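You operate a simulated robot arm through the tools that you are given. There is no shell and no other tool.

The job below is to be done with a simulated robot arm. You get a single attempt, and the scene is never put back.

## Task
Wrap small bobbin L203 in film on the small turntable.
Fine: roller arm ON, turn the film knob till film covers it on all sides, arm OFF; leave the other bobbins bare.
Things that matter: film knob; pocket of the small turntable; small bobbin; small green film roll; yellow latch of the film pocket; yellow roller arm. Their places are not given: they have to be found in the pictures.

It is judged by the outcome, as a careful person would: the job done as asked, and still so three seconds after it is handed in. It fails if anything else is knocked over, pushed out of place, dropped, spilled or broken. Lids that push on must go on centred and level and be pressed home; caps that screw on are set level and turned clockwise until they are tight.

## Robot
A 7-joint arm with a two-finger parallel gripper, fixed in place. Base frame: the origin is on the floor under the middle of its stand, x ahead of it, y to its left, z up. Lengths are in mm, angles in degrees, forces in N, time in s.
With the tool pointing down near the work surface it reaches from about 140 to 660 mm from the base axis. Its first joint turns from -66.0 to 66.0 degrees. Payload 2.4 kg.
The TCP is the grasp point between the finger pads, 30 mm short of the fingertips. In the tool frame z runs along the fingers and y along their closing line. Largest opening 94 mm; finger width 28, thickness 10; the body of the gripper, 50 by 96 mm, starts 55 mm behind the TCP.
Orientation is that of the tool frame in the base frame, as a unit quaternion [w, x, y, z]. With the fingers straight down and closing along the base's y, the tool's x points along the base's -x, its y along +y and its z along -z.

## Interface
- The arm moves only by the tool drive_tool. Its argument "steps" is a list of rows, each an object (a shift or turn left out is 0, a gripper value left out holds the last) with "travel": the shift along the base's x, y, z in mm, a list of three; "dr": the turn, a rotation vector about the base's x, y, z in degrees, a list of three; "claw": the gripper command, from -1 (fully open) to 1 (shut), values between in proportion. In form: [{"travel": [x, y, z], "dr": [rx, ry, rz], "claw": claw}, ...]. A call has 1 to 20 rows; each row is the pose to reach, as a shift and turn from the pose commanded when the call began. Each row takes 0.2 s and may step no farther than 50 mm and 8.6 degrees from the row before; otherwise, or with a gripper value out of range, the whole call is refused. A pose out of reach is approached as far as the arm can. The call stops where the force on the tool passes 40 N (or 10 N more than at its start, if that is more) or the arm is blocked; 0.2 s more then pass. Each finger travels about 153 mm/s and halts on what it meets, pressing with about 25 N; the grip force reading is that of the motor and also rises with nothing between the fingers. The clock runs only during rows and for 0.2 s after the last one: add rows that repeat a pose to give the fingers time. The reply holds the time, the measured pose of the TCP, the force on the tool along the base axes, the opening and the grip force, in the units named above and with some noise, with the torque about the TCP (base axes, N m) and any sound that the robot's microphone picked up.
- Cameras (640 x 400 px; columns grow to the right, rows downward): "scene" is fixed at [50, 488, 1443.1]; the picture's right is [-0.59, -0.80, 0.00], its down [-0.46, 0.34, -0.82] and it looks along [0.66, -0.49, -0.57] (base axes); focal length 319 px, centre (320, 200). "wrist" rides on the gripper at [76, 14, -102] in the tool frame; the picture's right is [-0.18, 0.98, 0.00], its down [-0.75, -0.14, -0.64] and it looks along [-0.63, -0.12, 0.77] (tool axes); focal length 243 px, centre (320, 200).
- grab_frame(camera): a new picture of that camera. It takes no simulated time.
- pixel_to_xyz(camera, pixels): for up to 12 pixels [column, row] of the newest picture of that camera ("zoom" is the newest enlarged one), the place [x, y, z] in the base frame of the surface seen there, good to about 2 mm. It takes no simulated time.
- zoom(camera, box): a new picture of the part [left, top, right, bottom] of that camera's present view, enlarged. It takes no simulated time.
- job_done(): hands the job in; it is judged then, once.

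Unless the task says otherwise, let go and move clear before handing in.

The tools are called as a command line: name --argument value ..., lists and objects as JSON in quotes. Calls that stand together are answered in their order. drive_tool: Moves the arm, as the interface text tells. Its arguments: {"type":"object","properties":{"steps":{"type":"array","items":{"type":"object","properties":{"travel":{"type":"array","items":{"type":"number"}},"dr":{"type":"array","items":{"type":"number"}},"claw":{"type":"number"}}}}},"required":["steps"]} The other tools are called the same way: grab_frame (camera) takes a picture; pixel_to_xyz (camera, pixels) gives the place of the surface under pixels of a picture; zoom (camera, box) takes an enlarged picture of a part of a camera's view; job_done () hands the job in.

At the start:

```text
time_s: 0.0
tool_pos: [362.7, -3.3, 1118.2]
tool_rot: [0.001, 0.0, 1.0, 0.001]
ft_force: [1.0, -0.5, -0.1]
moment: [0.0, -0.02, 0.0]
finger_gap: 94.1
grasp_force: 0.0
```

scene: 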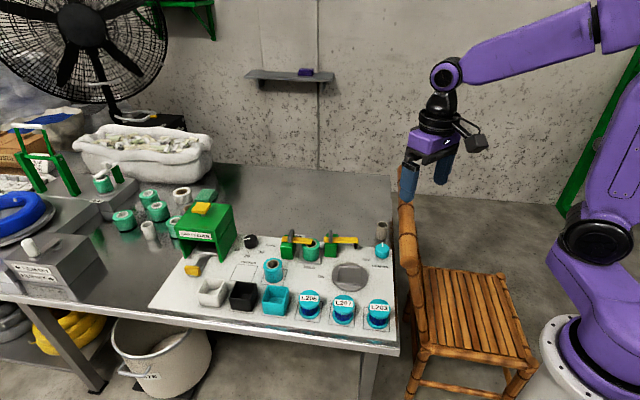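
wrist: 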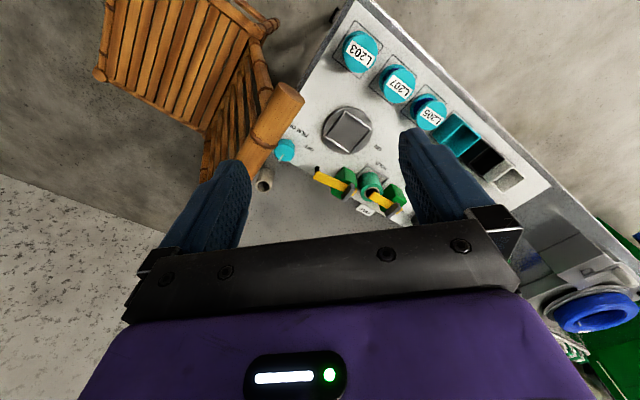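

The scene picture shows a white board with bobbins L205/L207/L203 around (310,305)-(378,313), a turntable near (350,277), a green film unit with yellow parts near (315,245), and a cyan knob near (382,250). I'll zoom in for details.

zoom --camera "scene" --box '[230, 220, 410, 335]'

zoom --camera "wrist" --box '[240, 0, 560, 220]'

zoom --camera "scene" --box '[80, 150, 260, 300]'

```text
3.48 times, centred on (320, 278) of scene
```

zoom: 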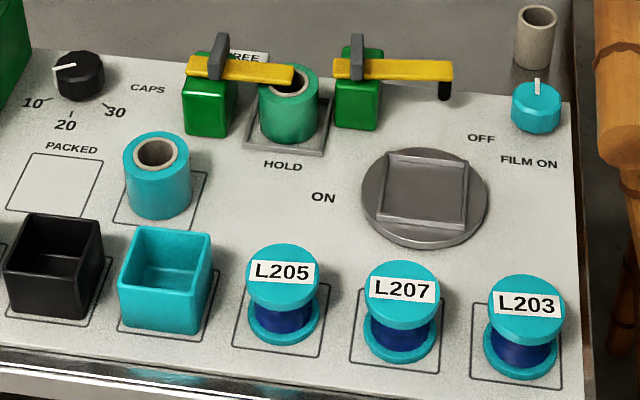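

```text
1.82 times, centred on (400, 110) of wrist
```

zoom: 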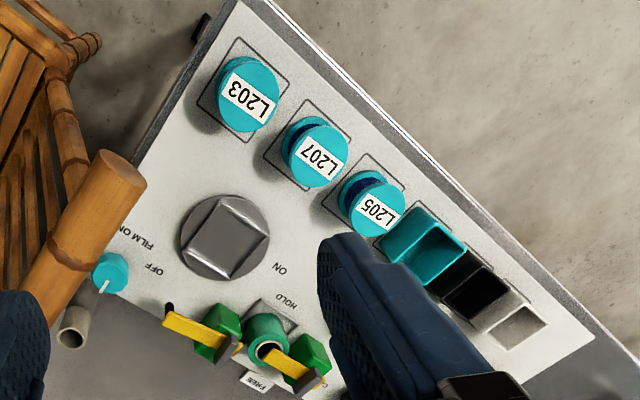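

```text
2.67 times, centred on (170, 225) of scene
```

zoom: 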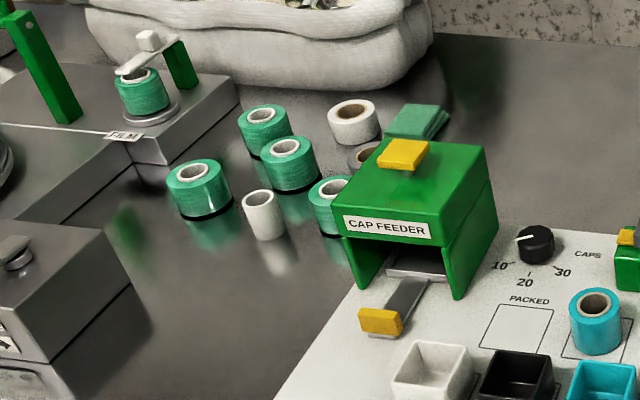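

The zoom shows a green roll in the film pocket with a yellow latch over it, the roller arm next to it with OFF/ON marks, a cyan film knob and the grey square-pocket turntable. I'll measure positions of these.

zoom --camera "scene" --box '[270, 225, 400, 290]'

pixel_to_xyz --camera "scene" --pixels '[[378, 306], [344, 302], [310, 298], [350, 277], [382, 247], [382, 253], [312, 245], [340, 240], [355, 240], [295, 240], [369, 283], [380, 230]]'

```text
4.92 times, centred on (335, 258) of scene
```

zoom: 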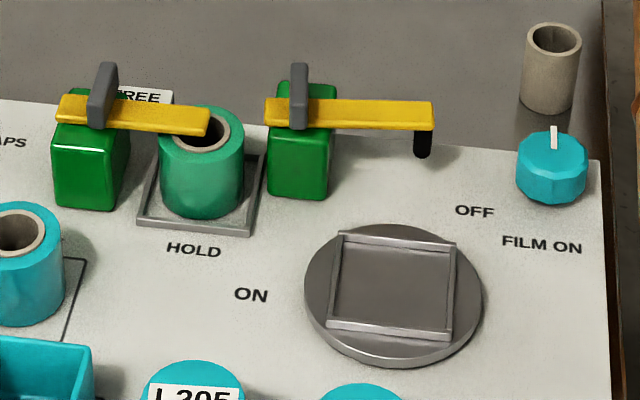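

```text
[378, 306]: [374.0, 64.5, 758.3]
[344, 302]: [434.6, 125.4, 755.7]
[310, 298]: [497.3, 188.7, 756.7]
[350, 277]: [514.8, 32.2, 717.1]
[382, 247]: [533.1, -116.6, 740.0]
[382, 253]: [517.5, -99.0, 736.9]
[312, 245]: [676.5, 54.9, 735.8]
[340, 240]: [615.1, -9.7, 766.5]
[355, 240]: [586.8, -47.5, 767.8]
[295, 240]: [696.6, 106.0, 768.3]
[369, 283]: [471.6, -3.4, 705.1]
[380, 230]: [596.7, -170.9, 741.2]
```

Board top is at about z=702 with the row of bobbins running diagonally (+x,+y). I'll check the chair post location and the heights of latch, arm and knob before moving closer for a better view.

pixel_to_xyz --camera "scene" --pixels '[[403, 200], [407, 212], [410, 250], [399, 352], [395, 270], [287, 232], [308, 240], [329, 233], [353, 249], [357, 243], [381, 225], [383, 257]]'

pixel_to_xyz --camera "wrist" --pixels '[[287, 98], [268, 140], [285, 148], [283, 155], [265, 178], [320, 177], [345, 182], [370, 190], [347, 130], [327, 130], [372, 127], [347, 152]]'

```text
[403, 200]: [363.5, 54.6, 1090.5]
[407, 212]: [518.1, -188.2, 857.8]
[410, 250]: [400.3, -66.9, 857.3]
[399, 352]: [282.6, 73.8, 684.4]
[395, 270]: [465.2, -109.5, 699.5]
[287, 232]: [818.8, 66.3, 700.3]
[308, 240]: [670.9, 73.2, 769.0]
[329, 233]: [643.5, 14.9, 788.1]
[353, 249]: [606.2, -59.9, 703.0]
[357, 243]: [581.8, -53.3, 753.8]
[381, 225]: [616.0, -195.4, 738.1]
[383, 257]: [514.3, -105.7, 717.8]
```

```text
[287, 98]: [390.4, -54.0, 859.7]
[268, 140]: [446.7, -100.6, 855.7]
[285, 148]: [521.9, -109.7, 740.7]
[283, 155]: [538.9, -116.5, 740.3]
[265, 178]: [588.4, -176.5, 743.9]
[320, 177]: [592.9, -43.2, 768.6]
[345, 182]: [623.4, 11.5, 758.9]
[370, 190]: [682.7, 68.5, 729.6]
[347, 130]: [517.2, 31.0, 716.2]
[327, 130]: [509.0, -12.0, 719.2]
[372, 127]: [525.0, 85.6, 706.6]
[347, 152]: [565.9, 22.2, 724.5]
```

The chair's top rail runs at z≈860 from (388,-52) to (518,-188), about 57 mm from the knob axis, so I must be careful there. I'll move down for a closer look at the film unit with the wrist camera, staying above z=900.

drive_tool --steps '[{"travel": [10, 8, -45]}, {"travel": [20, 16, -90]}, {"travel": [30, 24, -135]}, {"travel": [38, 30, -180]}, {"travel": [42, 33, -215]}, {"travel": [42, 33, -215]}]'

grab_frame --camera "wrist"

grab_frame --camera "scene"

```text
time_s: 1.4
tool_pos: [406.9, 29.0, 901.0]
tool_rot: [0.0, -0.001, 1.0, 0.0]
ft_force: [0.4, 0.4, -0.3]
moment: [0.01, -0.02, -0.01]
finger_gap: 93.9
grasp_force: 0.1
```

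```text
taken
```

wrist: 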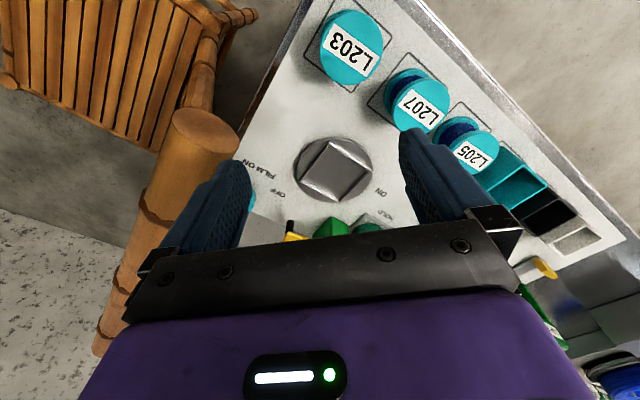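

```text
taken
```

scene: 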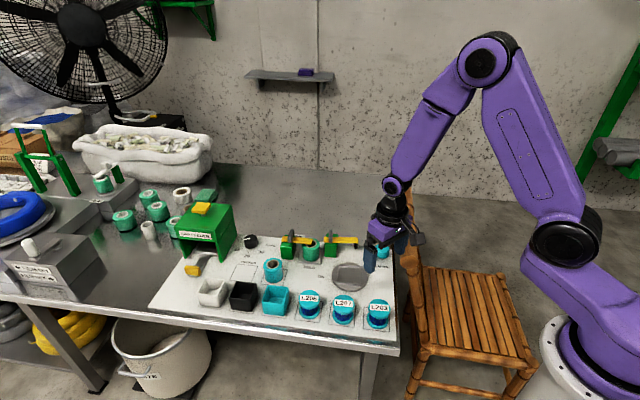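

The gripper hides the film unit from this pose; I'll go up so it falls between the fingers in the wrist view.

drive_tool --steps '[{"travel": [5, 5, 45]}, {"travel": [15, 10, 90]}, {"travel": [20, 15, 120]}, {"travel": [20, 15, 120]}]'

zoom --camera "wrist" --box '[220, 80, 420, 230]'

grab_frame --camera "wrist"

```text
time_s: 2.4
tool_pos: [425.2, 44.5, 1021.7]
tool_rot: [0.0, 0.0, 1.0, 0.0]
ft_force: [-0.7, -0.6, 0.8]
moment: [-0.01, -0.01, 0.02]
finger_gap: 94.0
grasp_force: 0.1
```

```text
2.67 times, centred on (320, 155) of wrist
```

zoom: 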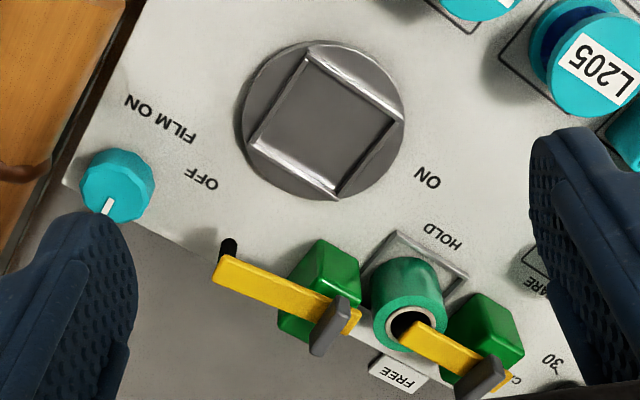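

```text
taken
```

wrist: 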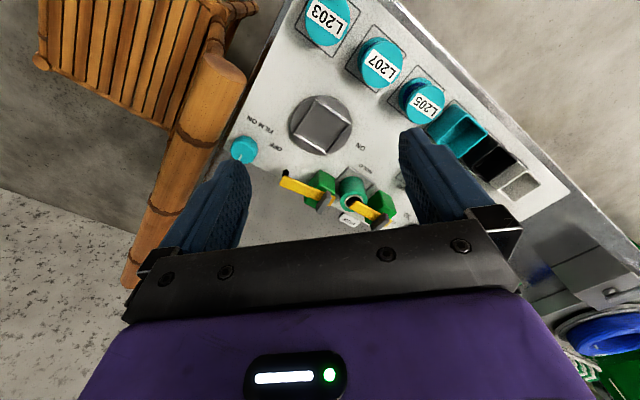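

The top-down view shows the roller arm pointing toward the OFF side with its black roller, and the latch bar lying over the green roll. I'll measure labels, pivots and tips.

pixel_to_xyz --camera "wrist" --pixels '[[301, 126], [320, 123], [243, 150], [239, 158]]'

zoom --camera "wrist" --box '[220, 80, 420, 230]'

pixel_to_xyz --camera "zoom" --pixels '[[427, 176], [201, 179], [443, 235], [397, 377], [224, 270], [228, 243], [355, 315], [330, 325], [325, 141], [407, 325], [483, 375], [415, 330]]'

pixel_to_xyz --camera "zoom" --pixels '[[107, 204], [120, 175], [308, 57], [395, 115], [334, 190], [258, 148], [320, 250], [285, 320], [490, 300], [385, 295], [440, 270], [345, 300]]'

```text
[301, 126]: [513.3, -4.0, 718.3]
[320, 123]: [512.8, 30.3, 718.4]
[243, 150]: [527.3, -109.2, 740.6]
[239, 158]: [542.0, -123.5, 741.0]
```

```text
2.67 times, centred on (320, 155) of wrist
```

zoom: 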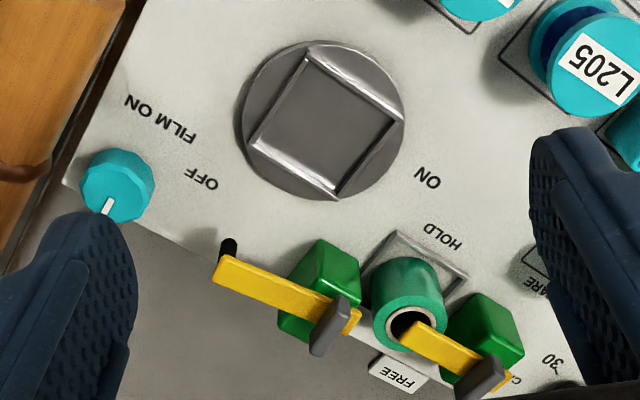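

```text
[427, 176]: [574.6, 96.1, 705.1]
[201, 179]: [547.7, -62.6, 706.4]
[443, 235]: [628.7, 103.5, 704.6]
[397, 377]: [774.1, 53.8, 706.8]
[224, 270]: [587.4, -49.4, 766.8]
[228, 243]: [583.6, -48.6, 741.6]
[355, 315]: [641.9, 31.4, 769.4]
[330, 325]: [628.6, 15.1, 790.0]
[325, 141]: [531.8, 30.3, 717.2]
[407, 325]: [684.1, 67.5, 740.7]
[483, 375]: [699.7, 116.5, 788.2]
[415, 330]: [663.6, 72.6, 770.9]
```

```text
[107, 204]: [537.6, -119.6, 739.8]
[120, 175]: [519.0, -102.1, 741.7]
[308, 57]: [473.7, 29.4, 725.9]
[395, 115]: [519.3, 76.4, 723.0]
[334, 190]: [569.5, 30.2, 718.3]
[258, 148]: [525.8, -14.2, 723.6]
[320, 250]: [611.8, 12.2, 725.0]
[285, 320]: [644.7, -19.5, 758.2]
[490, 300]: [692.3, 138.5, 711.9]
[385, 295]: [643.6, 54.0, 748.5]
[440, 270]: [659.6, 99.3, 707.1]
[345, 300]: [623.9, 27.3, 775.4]
```

The latch lies over the green roll (held), the roller arm points at OFF. Next I'll get precise geometry of L203 and the turntable pocket from zoomed views.

zoom --camera "scene" --box '[340, 260, 404, 340]'

zoom --camera "wrist" --box '[260, 0, 400, 90]'

```text
5.00 times, centred on (372, 300) of scene
```

zoom: 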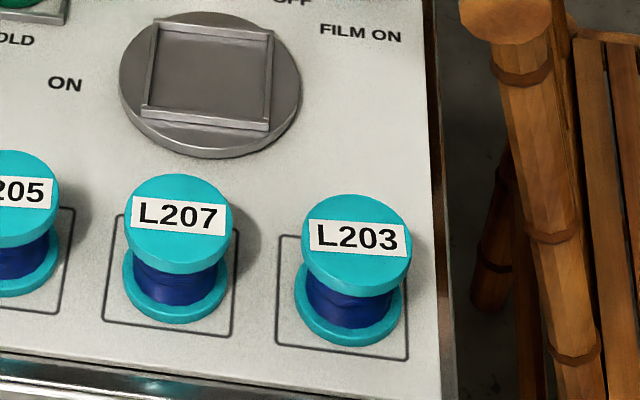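

```text
4.44 times, centred on (330, 45) of wrist
```

zoom: 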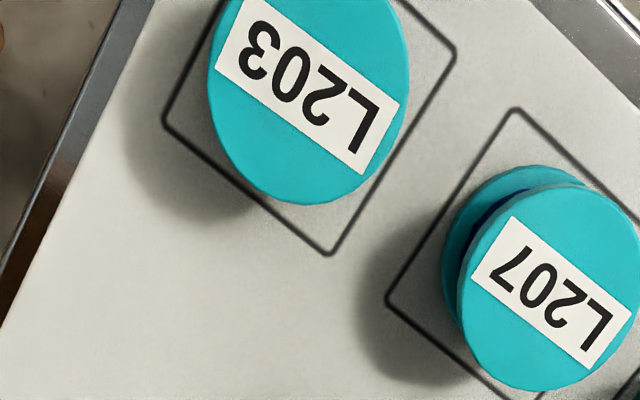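

L203's top disc is fully seen in the scene zoom; I'll re-take it and sample the disc edges, the pocket rim and the drawn square.

zoom --camera "scene" --box '[340, 260, 404, 340]'

pixel_to_xyz --camera "zoom" --pixels '[[304, 232], [409, 242], [356, 197], [350, 258], [357, 237], [300, 300], [400, 315], [345, 338], [409, 357], [277, 343], [283, 236], [358, 267]]'

pixel_to_xyz --camera "zoom" --pixels '[[147, 105], [158, 25], [272, 32], [268, 126], [210, 70], [123, 80], [298, 85], [210, 145], [215, 17], [160, 100], [262, 112], [265, 45]]'

```text
5.00 times, centred on (372, 300) of scene
```

zoom: 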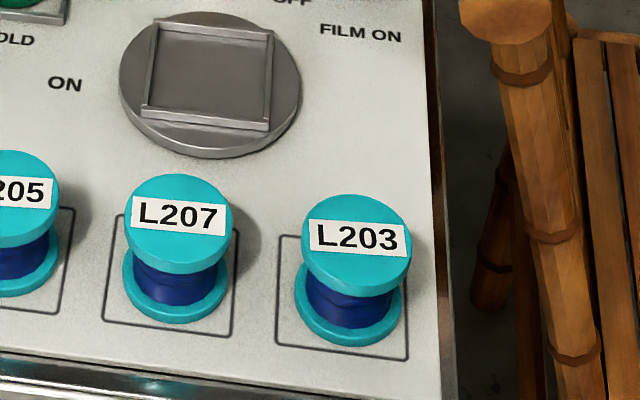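

```text
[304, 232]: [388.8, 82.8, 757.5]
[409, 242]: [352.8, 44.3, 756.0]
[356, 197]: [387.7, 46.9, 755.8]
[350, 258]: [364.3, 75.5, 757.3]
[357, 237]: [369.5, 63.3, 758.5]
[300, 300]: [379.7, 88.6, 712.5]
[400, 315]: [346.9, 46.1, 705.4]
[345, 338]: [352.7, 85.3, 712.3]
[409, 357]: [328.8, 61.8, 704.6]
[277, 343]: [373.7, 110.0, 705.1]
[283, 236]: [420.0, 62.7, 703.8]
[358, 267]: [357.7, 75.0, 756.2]
```

```text
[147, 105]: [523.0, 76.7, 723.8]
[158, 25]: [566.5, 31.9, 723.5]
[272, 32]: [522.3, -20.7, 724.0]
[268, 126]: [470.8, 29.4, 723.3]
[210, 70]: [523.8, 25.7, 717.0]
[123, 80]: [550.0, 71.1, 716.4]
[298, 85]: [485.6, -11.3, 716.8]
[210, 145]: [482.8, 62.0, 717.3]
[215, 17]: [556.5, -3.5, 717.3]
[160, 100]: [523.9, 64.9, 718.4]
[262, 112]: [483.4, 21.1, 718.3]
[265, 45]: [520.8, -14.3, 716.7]
```

L203's centre is about (372,63), flange diameter ≈53 mm, top z≈757; the pocket centre is about (520,29.5), floor z≈717. Before choosing a wrist orientation I'll test in free air how far the wrist turns the negative way (camera away from the chair).

drive_tool --steps '[{"dr": [0, 0, -8]}, {"dr": [0, 0, -16]}, {"dr": [0, 0, -24]}, {"dr": [0, 0, -32]}, {"dr": [0, 0, -40]}, {"dr": [0, 0, -48]}, {"dr": [0, 0, -56]}, {"dr": [0, 0, -64]}, {"dr": [0, 0, -72]}, {"dr": [0, 0, -80]}, {"dr": [0, 0, -88]}, {"dr": [0, 0, -96]}, {"dr": [0, 0, -104]}, {"dr": [0, 0, -112]}, {"dr": [0, 0, -120]}, {"dr": [0, 0, -128]}, {"dr": [0, 0, -135]}, {"dr": [0, 0, -135]}]'

grab_frame --camera "wrist"

```text
time_s: 6.2
tool_pos: [424.0, 44.5, 1023.0]
tool_rot: [0.0, 0.924, 0.382, 0.0]
ft_force: [0.3, -0.5, 0.6]
moment: [-0.02, 0.0, -0.01]
finger_gap: 94.3
grasp_force: 0.2
```

```text
taken
```

wrist: 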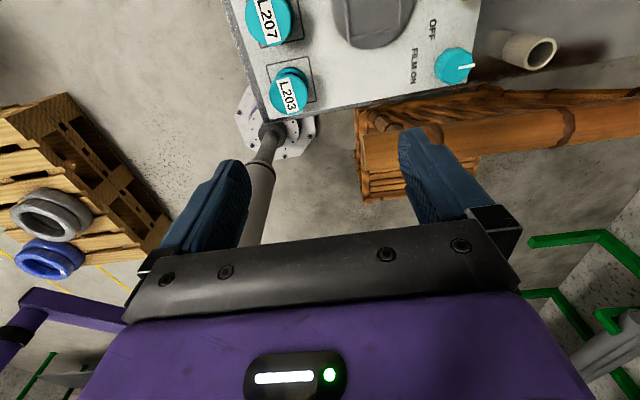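

The wrist reached −135° with the camera now on the +u side. I'll move above L203 and look again to centre on it.

drive_tool --steps '[{"travel": [-15, 5, -40]}, {"travel": [-30, 10, -80]}, {"travel": [-45, 15, -120]}, {"travel": [-53, 18.5, -160]}, {"travel": [-53, 18.5, -180]}, {"travel": [-53, 18.5, -180]}]'

grab_frame --camera "wrist"

zoom --camera "scene" --box '[320, 220, 420, 340]'

```text
time_s: 7.6
tool_pos: [370.9, 61.5, 842.7]
tool_rot: [0.0, 0.923, 0.384, 0.0]
ft_force: [-0.5, -0.2, -0.8]
moment: [-0.02, 0.0, -0.02]
finger_gap: 94.0
grasp_force: 0.0
```

```text
taken
```

wrist: 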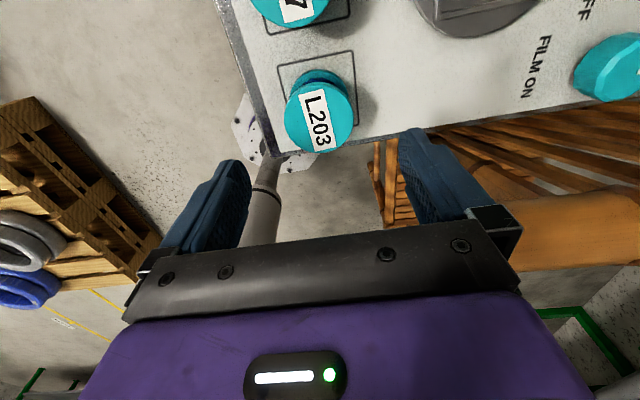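

```text
3.33 times, centred on (370, 280) of scene
```

zoom: 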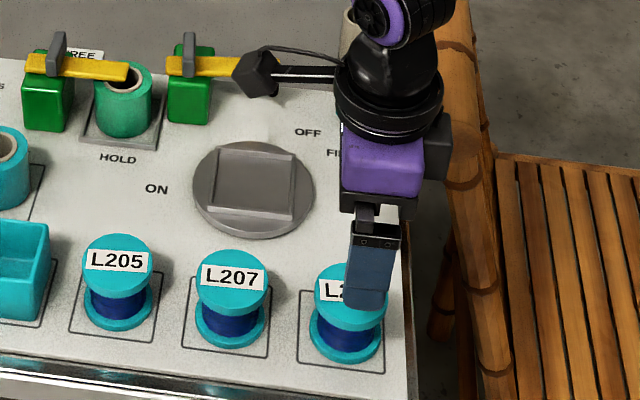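

L203's top sits at about (318,115) in the wrist view. I'll zoom and sample its rim to centre the grip.

zoom --camera "wrist" --box '[260, 30, 380, 170]'

pixel_to_xyz --camera "wrist" --pixels '[[287, 115], [350, 112], [317, 84], [319, 145], [318, 115], [300, 90], [338, 90], [300, 140], [338, 140]]'

```text
2.86 times, centred on (320, 100) of wrist
```

zoom: 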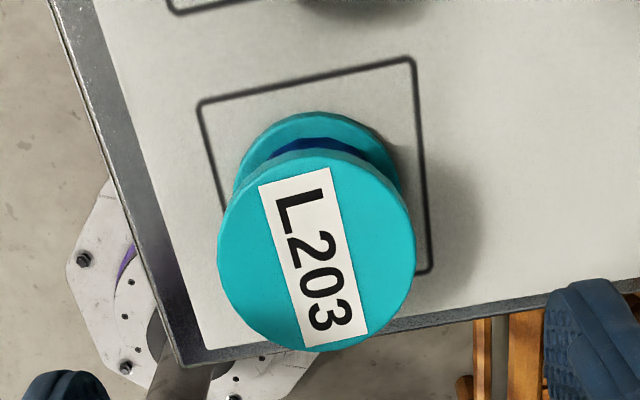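

```text
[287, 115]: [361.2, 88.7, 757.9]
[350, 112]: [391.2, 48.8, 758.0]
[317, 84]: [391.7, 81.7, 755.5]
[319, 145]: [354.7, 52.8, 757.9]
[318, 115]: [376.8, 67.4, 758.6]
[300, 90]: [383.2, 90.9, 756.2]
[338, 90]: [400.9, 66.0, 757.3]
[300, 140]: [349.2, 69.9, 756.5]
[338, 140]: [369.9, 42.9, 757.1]
```

I'll sample the rim on the zoomed picture.

pixel_to_xyz --camera "zoom" --pixels '[[220, 250], [412, 250], [316, 155], [316, 349], [250, 180], [385, 190], [245, 320], [390, 315], [316, 250]]'

```text
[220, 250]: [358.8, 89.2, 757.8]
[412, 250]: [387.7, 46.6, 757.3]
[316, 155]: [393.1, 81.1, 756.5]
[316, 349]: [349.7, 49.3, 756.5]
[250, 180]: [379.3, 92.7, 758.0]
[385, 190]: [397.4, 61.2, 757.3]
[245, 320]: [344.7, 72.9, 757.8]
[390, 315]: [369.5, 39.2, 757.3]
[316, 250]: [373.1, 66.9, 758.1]
```

Rim samples give centre ≈(372.5,66) and diameter ≈54 mm. I'll descend with a small correction so the pads meet the top flange (TCP z≈750), then close.

drive_tool --steps '[{"travel": [1.2, 2.0, -30], "claw": -1}, {"travel": [1.2, 2.0, -60], "claw": -1}, {"travel": [1.2, 2.0, -80], "claw": -1}, {"travel": [1.2, 2.0, -92.5], "claw": -1}, {"travel": [1.2, 2.0, -92.5], "claw": -1}]'

zoom --camera "scene" --box '[320, 220, 420, 340]'

grab_frame --camera "wrist"

```text
time_s: 8.8
tool_pos: [374.3, 64.5, 750.4]
tool_rot: [-0.001, 0.924, 0.382, 0.001]
ft_force: [0.8, 0.9, 0.2]
moment: [-0.03, -0.02, 0.03]
finger_gap: 93.9
grasp_force: 0.0
```

```text
3.33 times, centred on (370, 280) of scene
```

zoom: 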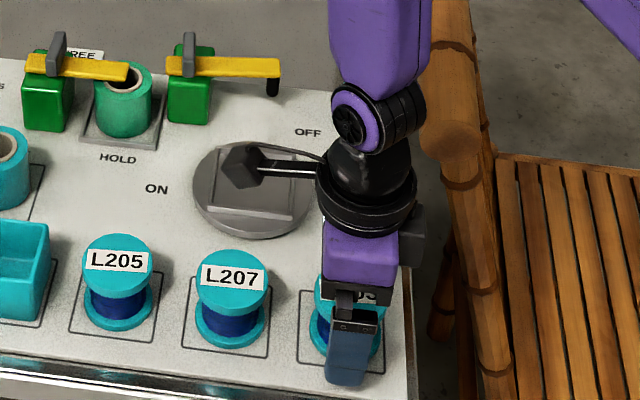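

```text
taken
```

wrist: 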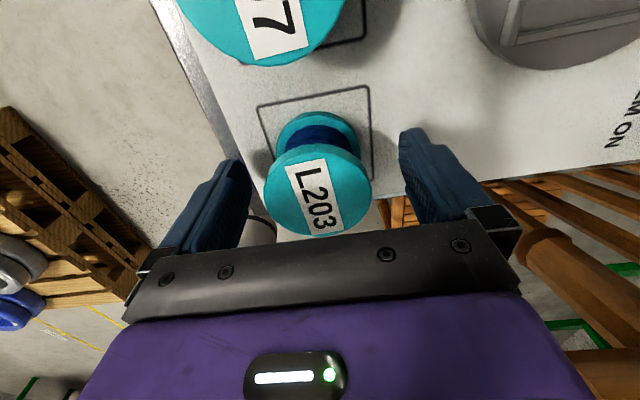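

The fingers straddle L203. I'll check rim points at this close range for centring along the finger width before closing.

zoom --camera "wrist" --box '[250, 100, 390, 250]'

pixel_to_xyz --camera "wrist" --pixels '[[264, 195], [371, 188], [318, 146], [318, 236], [280, 158], [356, 158], [278, 223], [358, 223], [318, 192]]'

```text
2.67 times, centred on (320, 175) of wrist
```

zoom: 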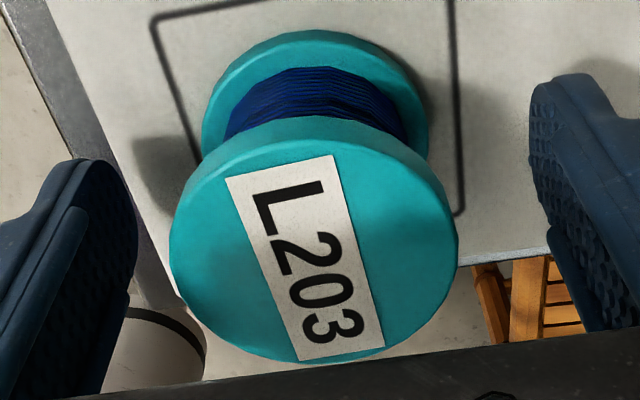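

```text
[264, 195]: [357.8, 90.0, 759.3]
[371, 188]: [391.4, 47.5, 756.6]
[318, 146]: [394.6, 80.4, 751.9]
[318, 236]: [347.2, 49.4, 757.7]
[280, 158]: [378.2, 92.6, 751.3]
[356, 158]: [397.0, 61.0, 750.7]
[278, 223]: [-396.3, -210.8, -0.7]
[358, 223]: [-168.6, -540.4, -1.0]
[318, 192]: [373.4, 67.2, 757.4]
```

The rim centre (≈372.8,66.6) agrees with the TCP to about 1 mm, so I'll close the fingers on it.

drive_tool --steps '[{"travel": [0, 0, 0], "claw": 1}, {"travel": [0, 0, 0], "claw": 1}, {"travel": [0, 0, 0], "claw": 1}]'

grab_frame --camera "wrist"

```text
time_s: 9.6
tool_pos: [374.2, 64.5, 750.5]
tool_rot: [0.0, 0.924, 0.382, 0.001]
ft_force: [0.7, -0.6, 0.7]
moment: [-0.01, 0.02, 0.01]
finger_gap: 55.8
grasp_force: 24.5
```

```text
taken
```

wrist: 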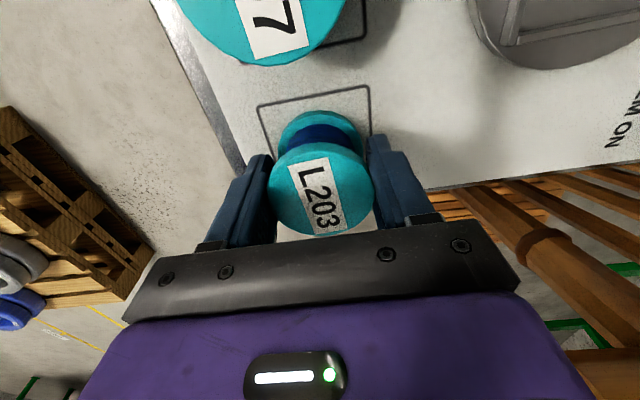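

The grip closed at 55.8 mm with 24.5 N, so L203 is held. I'll lift it straight up and carry it to above the turntable pocket.

drive_tool --steps '[{"travel": [0, 0, 5], "claw": 1}, {"travel": [0, 0, 30], "claw": 1}, {"travel": [0, 0, 70], "claw": 1}, {"travel": [0, 0, 110], "claw": 1}, {"travel": [25, -6, 130], "claw": 1}, {"travel": [60, -14, 145], "claw": 1}, {"travel": [95, -22, 150], "claw": 1}, {"travel": [130, -31, 150], "claw": 1}, {"travel": [148, -35.5, 150], "claw": 1}, {"travel": [148, -35.5, 150], "claw": 1}]'

grab_frame --camera "wrist"

zoom --camera "scene" --box '[270, 180, 420, 340]'

```text
time_s: 11.8
tool_pos: [520.1, 31.1, 900.2]
tool_rot: [0.0, 0.924, 0.383, 0.0]
ft_force: [1.0, 0.8, -1.7]
moment: [-0.02, 0.02, -0.01]
finger_gap: 55.6
grasp_force: 25.3
```

```text
taken
```

wrist: 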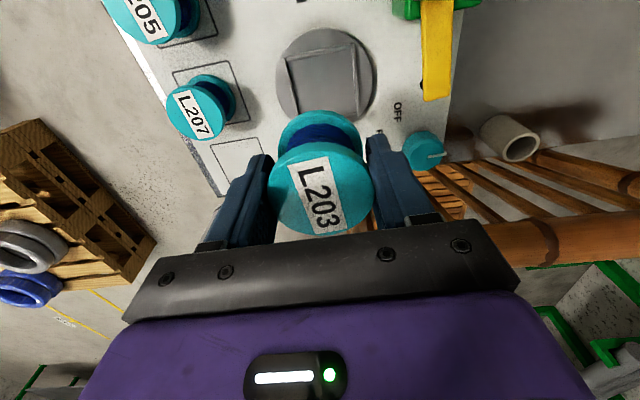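

```text
2.50 times, centred on (345, 260) of scene
```

zoom: 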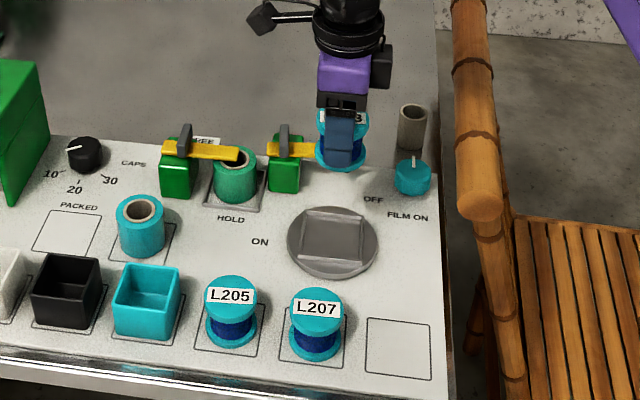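

L203 is held level above the turntable; the pocket is visible at about (330,80) in the wrist view. I'll sample the pocket's inner edges.

zoom --camera "wrist" --box '[250, 20, 410, 140]'

```text
3.33 times, centred on (330, 80) of wrist
```

zoom: 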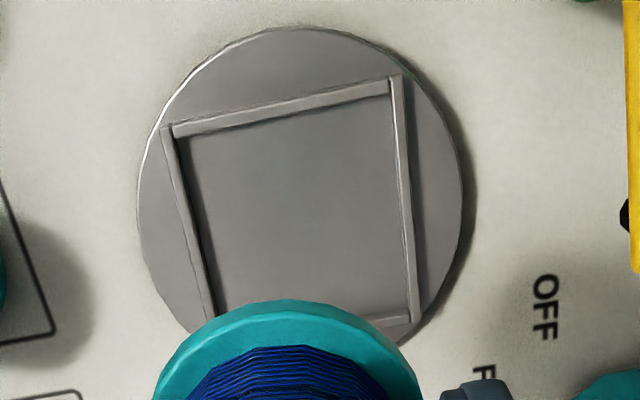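

I'll sample wall points around the pocket and the disc edge.

pixel_to_xyz --camera "zoom" --pixels '[[168, 131], [397, 80], [178, 132], [390, 92], [214, 305], [200, 230], [405, 230], [416, 315], [395, 320], [290, 108], [285, 125], [187, 230]]'

pixel_to_xyz --camera "zoom" --pixels '[[140, 200], [460, 200], [295, 30], [180, 85], [420, 85], [160, 290], [450, 290], [212, 318], [406, 325], [190, 180], [402, 180], [340, 98]]'

```text
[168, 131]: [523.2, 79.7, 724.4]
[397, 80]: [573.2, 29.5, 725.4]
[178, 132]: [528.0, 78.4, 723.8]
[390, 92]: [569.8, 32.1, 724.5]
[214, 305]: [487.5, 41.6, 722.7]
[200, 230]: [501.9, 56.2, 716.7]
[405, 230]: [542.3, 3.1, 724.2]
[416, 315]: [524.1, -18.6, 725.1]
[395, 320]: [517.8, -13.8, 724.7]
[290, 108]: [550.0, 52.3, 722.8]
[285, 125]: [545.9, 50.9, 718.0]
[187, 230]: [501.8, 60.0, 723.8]
```

```text
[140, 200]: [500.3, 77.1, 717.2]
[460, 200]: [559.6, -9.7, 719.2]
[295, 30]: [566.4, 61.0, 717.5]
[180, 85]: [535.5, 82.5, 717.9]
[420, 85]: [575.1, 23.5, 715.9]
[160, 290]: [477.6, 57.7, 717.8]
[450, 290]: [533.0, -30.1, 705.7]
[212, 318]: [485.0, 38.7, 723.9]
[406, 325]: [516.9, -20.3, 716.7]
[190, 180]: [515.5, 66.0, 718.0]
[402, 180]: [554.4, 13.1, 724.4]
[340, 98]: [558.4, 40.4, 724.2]
```

Pocket outline: centre ≈(522.6,30), inner width ≈62 mm against a 56 mm flange. I'll shift 1.5 mm in x and lower to just above the rim.

drive_tool --steps '[{"travel": [1.5, 0.2, -40], "claw": 1}, {"travel": [1.5, 0.2, -80], "claw": 1}, {"travel": [1.5, 0.2, -110], "claw": 1}, {"travel": [1.5, 0.2, -122], "claw": 1}, {"travel": [1.5, 0.2, -122], "claw": 1}]'

zoom --camera "scene" --box '[300, 210, 400, 300]'

zoom --camera "wrist" --box '[240, 60, 400, 250]'

```text
time_s: 13.0
tool_pos: [523.2, 29.2, 774.7]
tool_rot: [0.0, 0.924, 0.383, -0.001]
ft_force: [-0.2, 0.7, -2.4]
moment: [0.0, 0.03, 0.0]
finger_gap: 55.6
grasp_force: 24.8
```

```text
4.44 times, centred on (350, 255) of scene
```

zoom: 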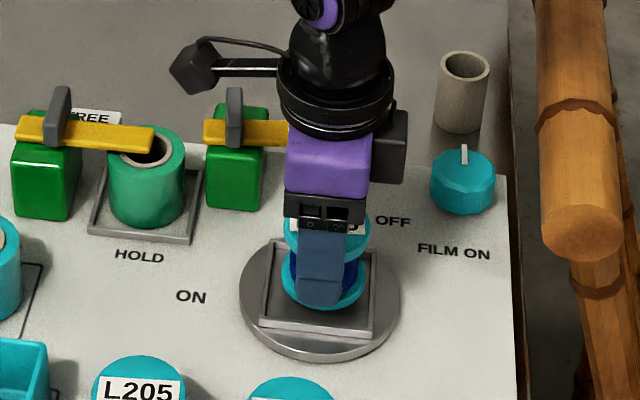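

```text
2.11 times, centred on (320, 155) of wrist
```

zoom: 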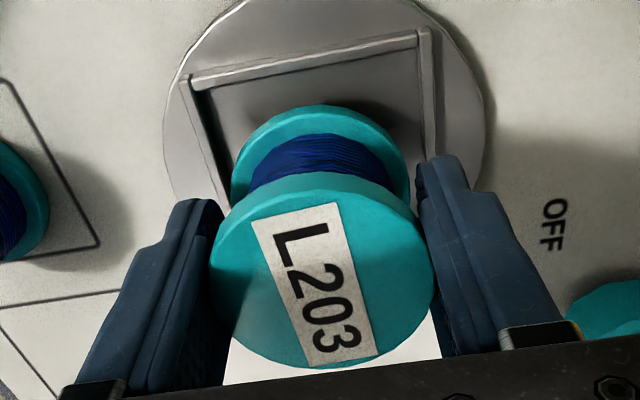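

L203 hovers over the pocket and looks inside the frame on all sides. I'll lower slowly onto the floor of the pocket, watching force.

drive_tool --steps '[{"travel": [0, 0, 0], "claw": 1}]'

pixel_to_xyz --camera "wrist" --pixels '[[267, 190], [374, 190], [320, 148], [320, 232], [318, 195], [320, 112], [293, 150]]'

```text
time_s: 13.4
tool_pos: [522.5, 28.8, 776.9]
tool_rot: [0.0, 0.924, 0.383, 0.0]
ft_force: [0.3, -0.5, -2.3]
moment: [-0.02, -0.01, -0.02]
finger_gap: 55.5
grasp_force: 25.3
```

```text
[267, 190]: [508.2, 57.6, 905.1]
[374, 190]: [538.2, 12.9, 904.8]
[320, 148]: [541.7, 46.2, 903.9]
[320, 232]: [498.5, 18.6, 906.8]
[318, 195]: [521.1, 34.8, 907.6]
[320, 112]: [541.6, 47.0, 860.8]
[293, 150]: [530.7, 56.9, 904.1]
```

I'll take a fresh wrist picture at this height and measure the held disc and pocket walls together for relative centring.

grab_frame --camera "wrist"

zoom --camera "wrist" --box '[240, 60, 400, 250]'

pixel_to_xyz --camera "zoom" --pixels '[[213, 270], [432, 265], [320, 178], [320, 362], [320, 108], [235, 175], [408, 175], [193, 90], [420, 40], [433, 130], [300, 66], [205, 130]]'

```text
taken
```

wrist: 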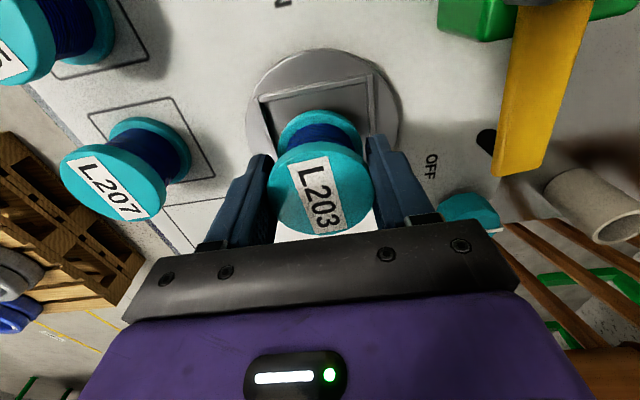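

```text
2.11 times, centred on (320, 155) of wrist
```

zoom: 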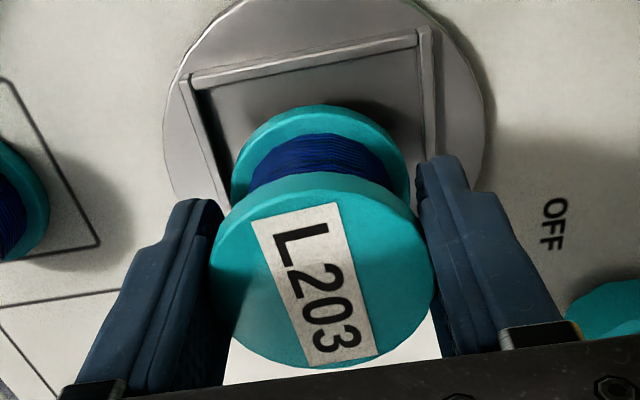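

```text
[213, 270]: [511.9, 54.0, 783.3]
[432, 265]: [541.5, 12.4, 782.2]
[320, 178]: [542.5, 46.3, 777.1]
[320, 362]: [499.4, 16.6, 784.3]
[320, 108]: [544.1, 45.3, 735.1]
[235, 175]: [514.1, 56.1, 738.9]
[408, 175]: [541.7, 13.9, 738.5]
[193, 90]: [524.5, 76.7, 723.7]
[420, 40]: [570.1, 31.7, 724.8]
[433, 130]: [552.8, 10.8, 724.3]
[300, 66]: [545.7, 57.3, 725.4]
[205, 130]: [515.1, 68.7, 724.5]
```

Bobbin and pocket centres agree within ~1 mm in both directions. Lowering gently the remaining ~13 mm.

drive_tool --steps '[{"travel": [0.4, 0.4, -4], "claw": 1}, {"travel": [0.4, 0.4, -8], "claw": 1}, {"travel": [0.4, 0.4, -10.5], "claw": 1}, {"travel": [0.4, 0.4, -12], "claw": 1}, {"travel": [0.4, 0.4, -12], "claw": 1}]'

zoom --camera "wrist" --box '[240, 60, 400, 250]'

zoom --camera "scene" --box '[300, 210, 400, 300]'

```text
time_s: 14.6
tool_pos: [523.5, 30.3, 765.1]
tool_rot: [0.0, 0.924, 0.382, 0.0]
ft_force: [0.5, -0.4, -2.6]
moment: [0.02, -0.02, 0.01]
finger_gap: 55.5
grasp_force: 25.0
```

```text
2.11 times, centred on (320, 155) of wrist
```

zoom: 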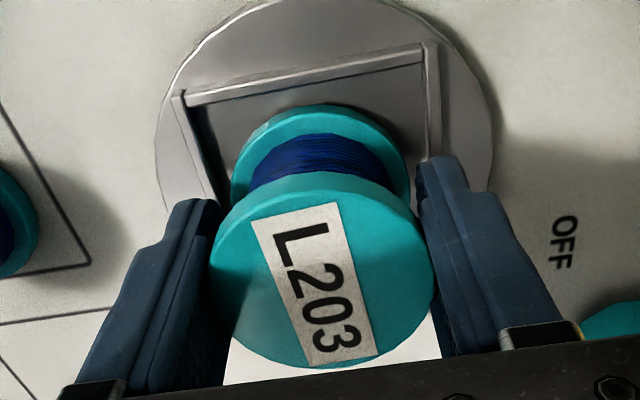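

```text
4.44 times, centred on (350, 255) of scene
```

zoom: 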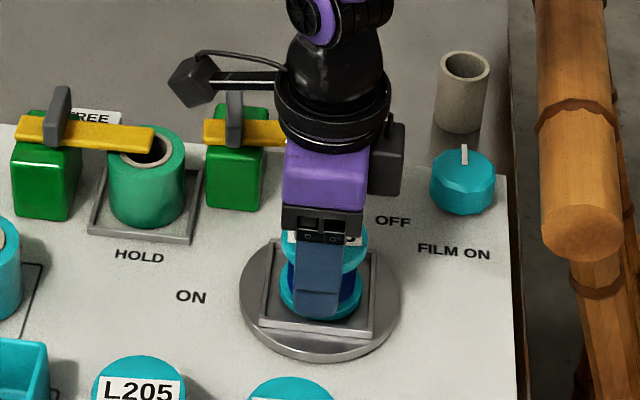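

No contact yet (Fz still ≈ −2.5 N, the bobbin's weight). I'll continue down in small steps.

drive_tool --steps '[{"travel": [0, 0, -1], "claw": 1}, {"travel": [0, 0, -1.5], "claw": 1}, {"travel": [0, 0, -1.5], "claw": 1}]'

```text
time_s: 15.4
tool_pos: [522.9, 30.1, 763.7]
tool_rot: [0.0, 0.924, 0.383, 0.0]
ft_force: [-0.6, 0.4, -2.0]
moment: [-0.02, -0.03, 0.0]
finger_gap: 55.6
grasp_force: 25.1
```

drive_tool --steps '[{"travel": [0, 0, -1], "claw": 1}, {"travel": [0, 0, -1.5], "claw": 1}, {"travel": [0, 0, -1.5], "claw": 1}]'

```text
time_s: 16.2
tool_pos: [521.8, 31.2, 762.6]
tool_rot: [0.0, 0.923, 0.384, 0.001]
ft_force: [-1.6, 0.3, 2.6]
moment: [-0.07, -0.02, 0.04]
finger_gap: 55.5
grasp_force: 25.4
```

Fz flipped to +2.6 N at TCP z≈762.6, which matches the bobbin sitting on the pocket floor. I'll release and rise straight up.

drive_tool --steps '[{"travel": [0, 0, 0], "claw": -0.4}, {"travel": [0, 0, 0], "claw": -0.6}, {"travel": [0, 0, 0], "claw": -0.6}]'

zoom --camera "wrist" --box '[240, 60, 400, 250]'

zoom --camera "scene" --box '[300, 210, 400, 300]'

```text
time_s: 17.0
tool_pos: [523.0, 31.0, 762.5]
tool_rot: [0.0, 0.924, 0.382, 0.0]
ft_force: [-0.1, -0.8, -0.3]
moment: [-0.02, -0.01, -0.03]
finger_gap: 75.5
grasp_force: 0.0
```

```text
2.11 times, centred on (320, 155) of wrist
```

zoom: 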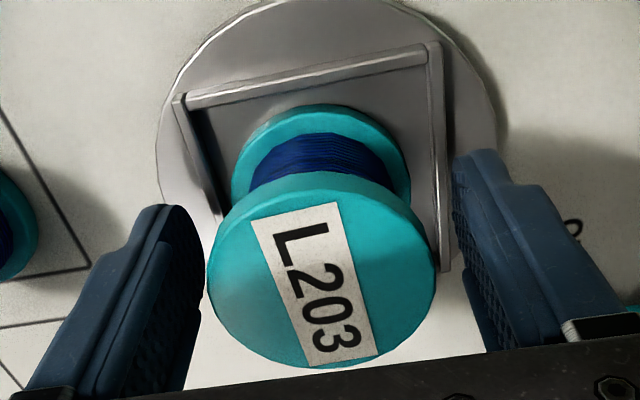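

```text
4.44 times, centred on (350, 255) of scene
```

zoom: 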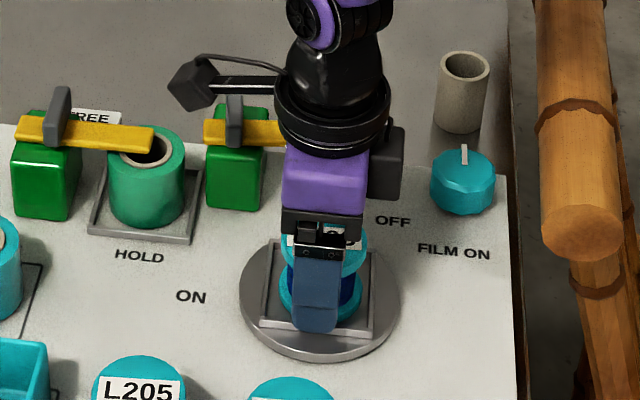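

The bobbin stands free in the pocket. I'll rise straight up well clear and check it.

drive_tool --steps '[{"travel": [0, 0, 20], "claw": -0.6}, {"travel": [0, 0, 60], "claw": -0.6}, {"travel": [0, 0, 105], "claw": -0.6}, {"travel": [0, 0, 140], "claw": -0.6}, {"travel": [0, 0, 140], "claw": -0.6}]'

zoom --camera "wrist" --box '[230, 0, 450, 160]'

zoom --camera "scene" --box '[300, 210, 400, 300]'

```text
time_s: 18.2
tool_pos: [524.6, 31.5, 904.0]
tool_rot: [0.0, 0.924, 0.383, 0.0]
ft_force: [0.1, 0.3, -0.5]
moment: [0.01, 0.05, -0.05]
finger_gap: 75.2
grasp_force: 0.0
```

```text
2.50 times, centred on (340, 80) of wrist
```

zoom: 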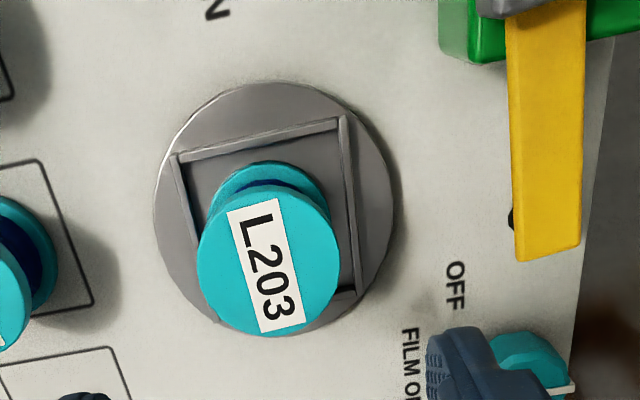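

```text
4.44 times, centred on (350, 255) of scene
```

zoom: 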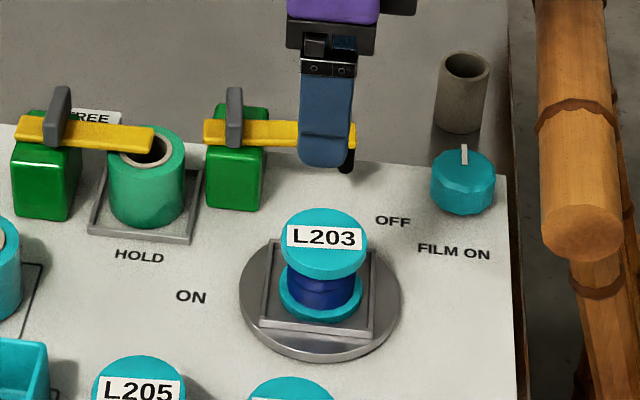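

L203 sits squarely in the pocket. Now I'll inspect the roller arm more closely to plan the push.

drive_tool --steps '[{"travel": [0, 0, 0], "claw": 0.2}, {"travel": [20, -20, 10], "claw": 1}, {"travel": [50, -50, 10], "claw": 1}, {"travel": [50, -50, 10], "claw": 1}]'

grab_frame --camera "wrist"

zoom --camera "wrist" --box '[240, 0, 440, 150]'

```text
time_s: 19.2
tool_pos: [572.1, -19.0, 912.6]
tool_rot: [-0.001, 0.924, 0.384, 0.0]
ft_force: [-0.5, 0.2, -0.3]
moment: [-0.02, -0.02, 0.0]
finger_gap: 0.1
grasp_force: 25.3
```

```text
taken
```

wrist: 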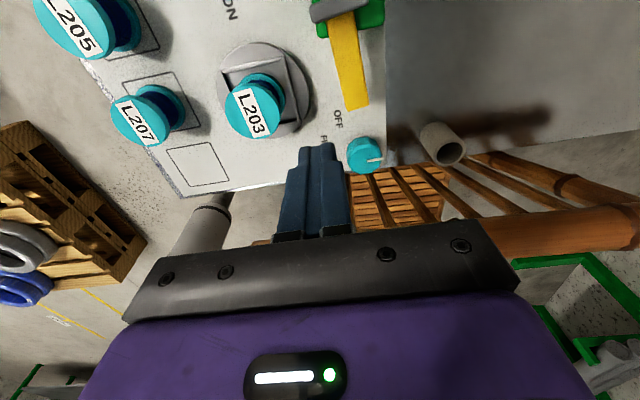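

```text
2.67 times, centred on (340, 75) of wrist
```

zoom: 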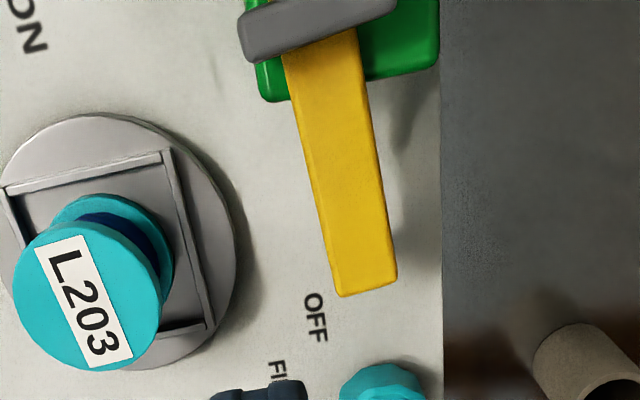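

I'll sample bar corners, handle and bobbin top for heights and the pivot line.

pixel_to_xyz --camera "zoom" --pixels '[[341, 290], [394, 275], [288, 70], [352, 45], [256, 25], [380, 5], [318, 15], [367, 285], [85, 295], [120, 230], [155, 300], [395, 60]]'

pixel_to_xyz --camera "wrist" --pixels '[[365, 148], [376, 160], [350, 158], [383, 148], [365, 140], [365, 170], [440, 140], [364, 155]]'

```text
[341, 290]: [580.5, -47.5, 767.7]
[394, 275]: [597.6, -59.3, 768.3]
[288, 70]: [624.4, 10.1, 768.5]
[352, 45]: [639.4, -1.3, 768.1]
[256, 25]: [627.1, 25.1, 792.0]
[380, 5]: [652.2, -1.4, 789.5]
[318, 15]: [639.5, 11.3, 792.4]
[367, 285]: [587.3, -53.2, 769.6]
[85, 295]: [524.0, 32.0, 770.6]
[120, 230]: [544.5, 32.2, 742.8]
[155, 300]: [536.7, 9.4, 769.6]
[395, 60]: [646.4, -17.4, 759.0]
```

```text
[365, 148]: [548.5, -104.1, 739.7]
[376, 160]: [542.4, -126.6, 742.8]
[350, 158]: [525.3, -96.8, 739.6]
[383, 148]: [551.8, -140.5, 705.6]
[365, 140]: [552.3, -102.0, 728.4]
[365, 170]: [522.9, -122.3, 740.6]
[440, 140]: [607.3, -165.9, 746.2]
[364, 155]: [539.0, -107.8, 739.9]
```

The bar tip is at (589,−53,768), bar ≈21 mm wide, handle/pivot ≈(640,12). At this arm length it clears the bobbin. I'll go behind the bar (on its far side) with closed fingers and lower beside it.

drive_tool --steps '[{"travel": [33, -15, 0], "claw": 1}, {"travel": [66, -30, 0], "claw": 1}, {"travel": [66, -30, -40], "claw": 1}, {"travel": [66, -30, -80], "claw": 1}, {"travel": [66, -30, -110], "claw": 1}, {"travel": [66, -30, -110], "claw": 1}]'

zoom --camera "scene" --box '[290, 190, 400, 290]'

grab_frame --camera "wrist"

```text
time_s: 20.6
tool_pos: [637.7, -50.4, 799.9]
tool_rot: [0.0, 0.924, 0.383, 0.0]
ft_force: [0.5, 0.0, -0.1]
moment: [0.04, -0.02, 0.02]
finger_gap: 0.3
grasp_force: 25.3
```

```text
4.00 times, centred on (345, 240) of scene
```

zoom: 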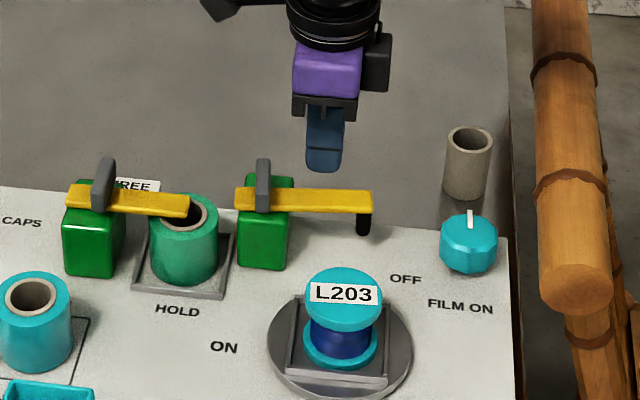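

```text
taken
```

wrist: 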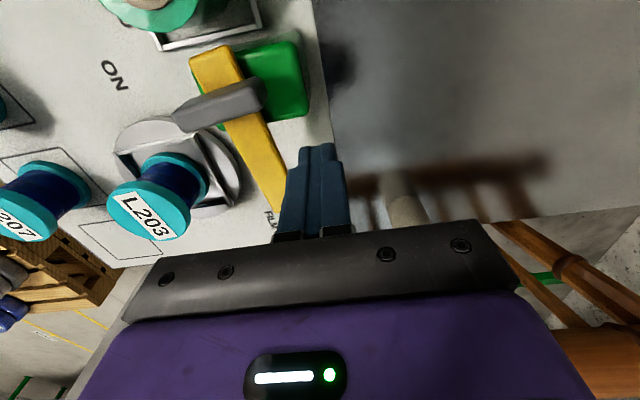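

The closed fingers are behind the bar. I'll lower to bar height and begin pushing the arm toward the turntable side, in stages.

drive_tool --steps '[{"travel": [0, 0, -10], "claw": 1}, {"travel": [0, 0, -19], "claw": 1}, {"travel": [-5, 5, -19], "claw": 1}, {"travel": [-10.3, 10.6, -19], "claw": 1}, {"travel": [-16.5, 12.8, -19], "claw": 1}, {"travel": [-22.5, 15, -19], "claw": 1}, {"travel": [-27.5, 17.4, -19], "claw": 1}, {"travel": [-32.7, 19.8, -19], "claw": 1}, {"travel": [-32.7, 19.8, -19], "claw": 1}]'

zoom --camera "scene" --box '[290, 190, 400, 290]'

grab_frame --camera "wrist"

```text
time_s: 22.6
tool_pos: [606.8, -31.1, 782.7]
tool_rot: [0.001, 0.923, 0.384, 0.0]
ft_force: [0.3, -0.6, -0.7]
moment: [-0.01, 0.01, -0.01]
finger_gap: 0.0
grasp_force: 25.6
```

```text
4.00 times, centred on (345, 240) of scene
```

zoom: 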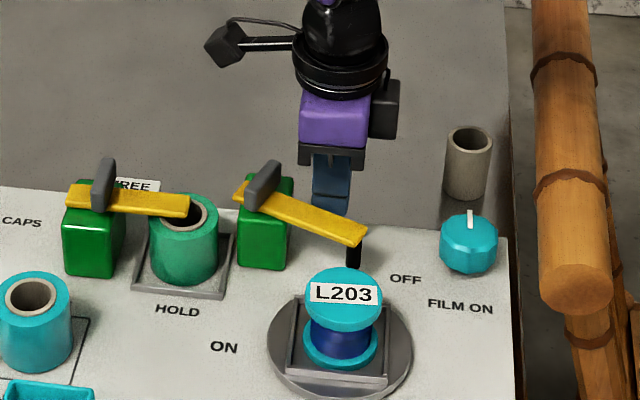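

```text
taken
```

wrist: 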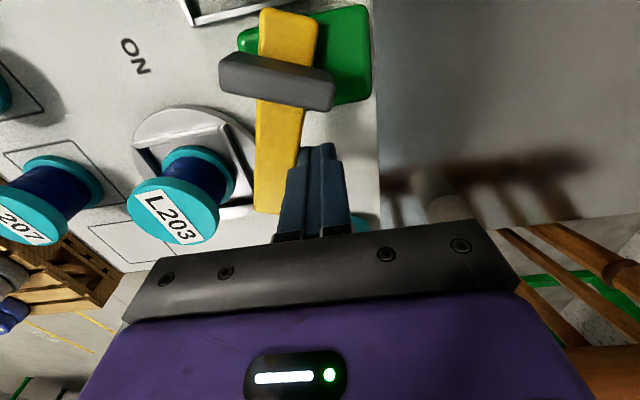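

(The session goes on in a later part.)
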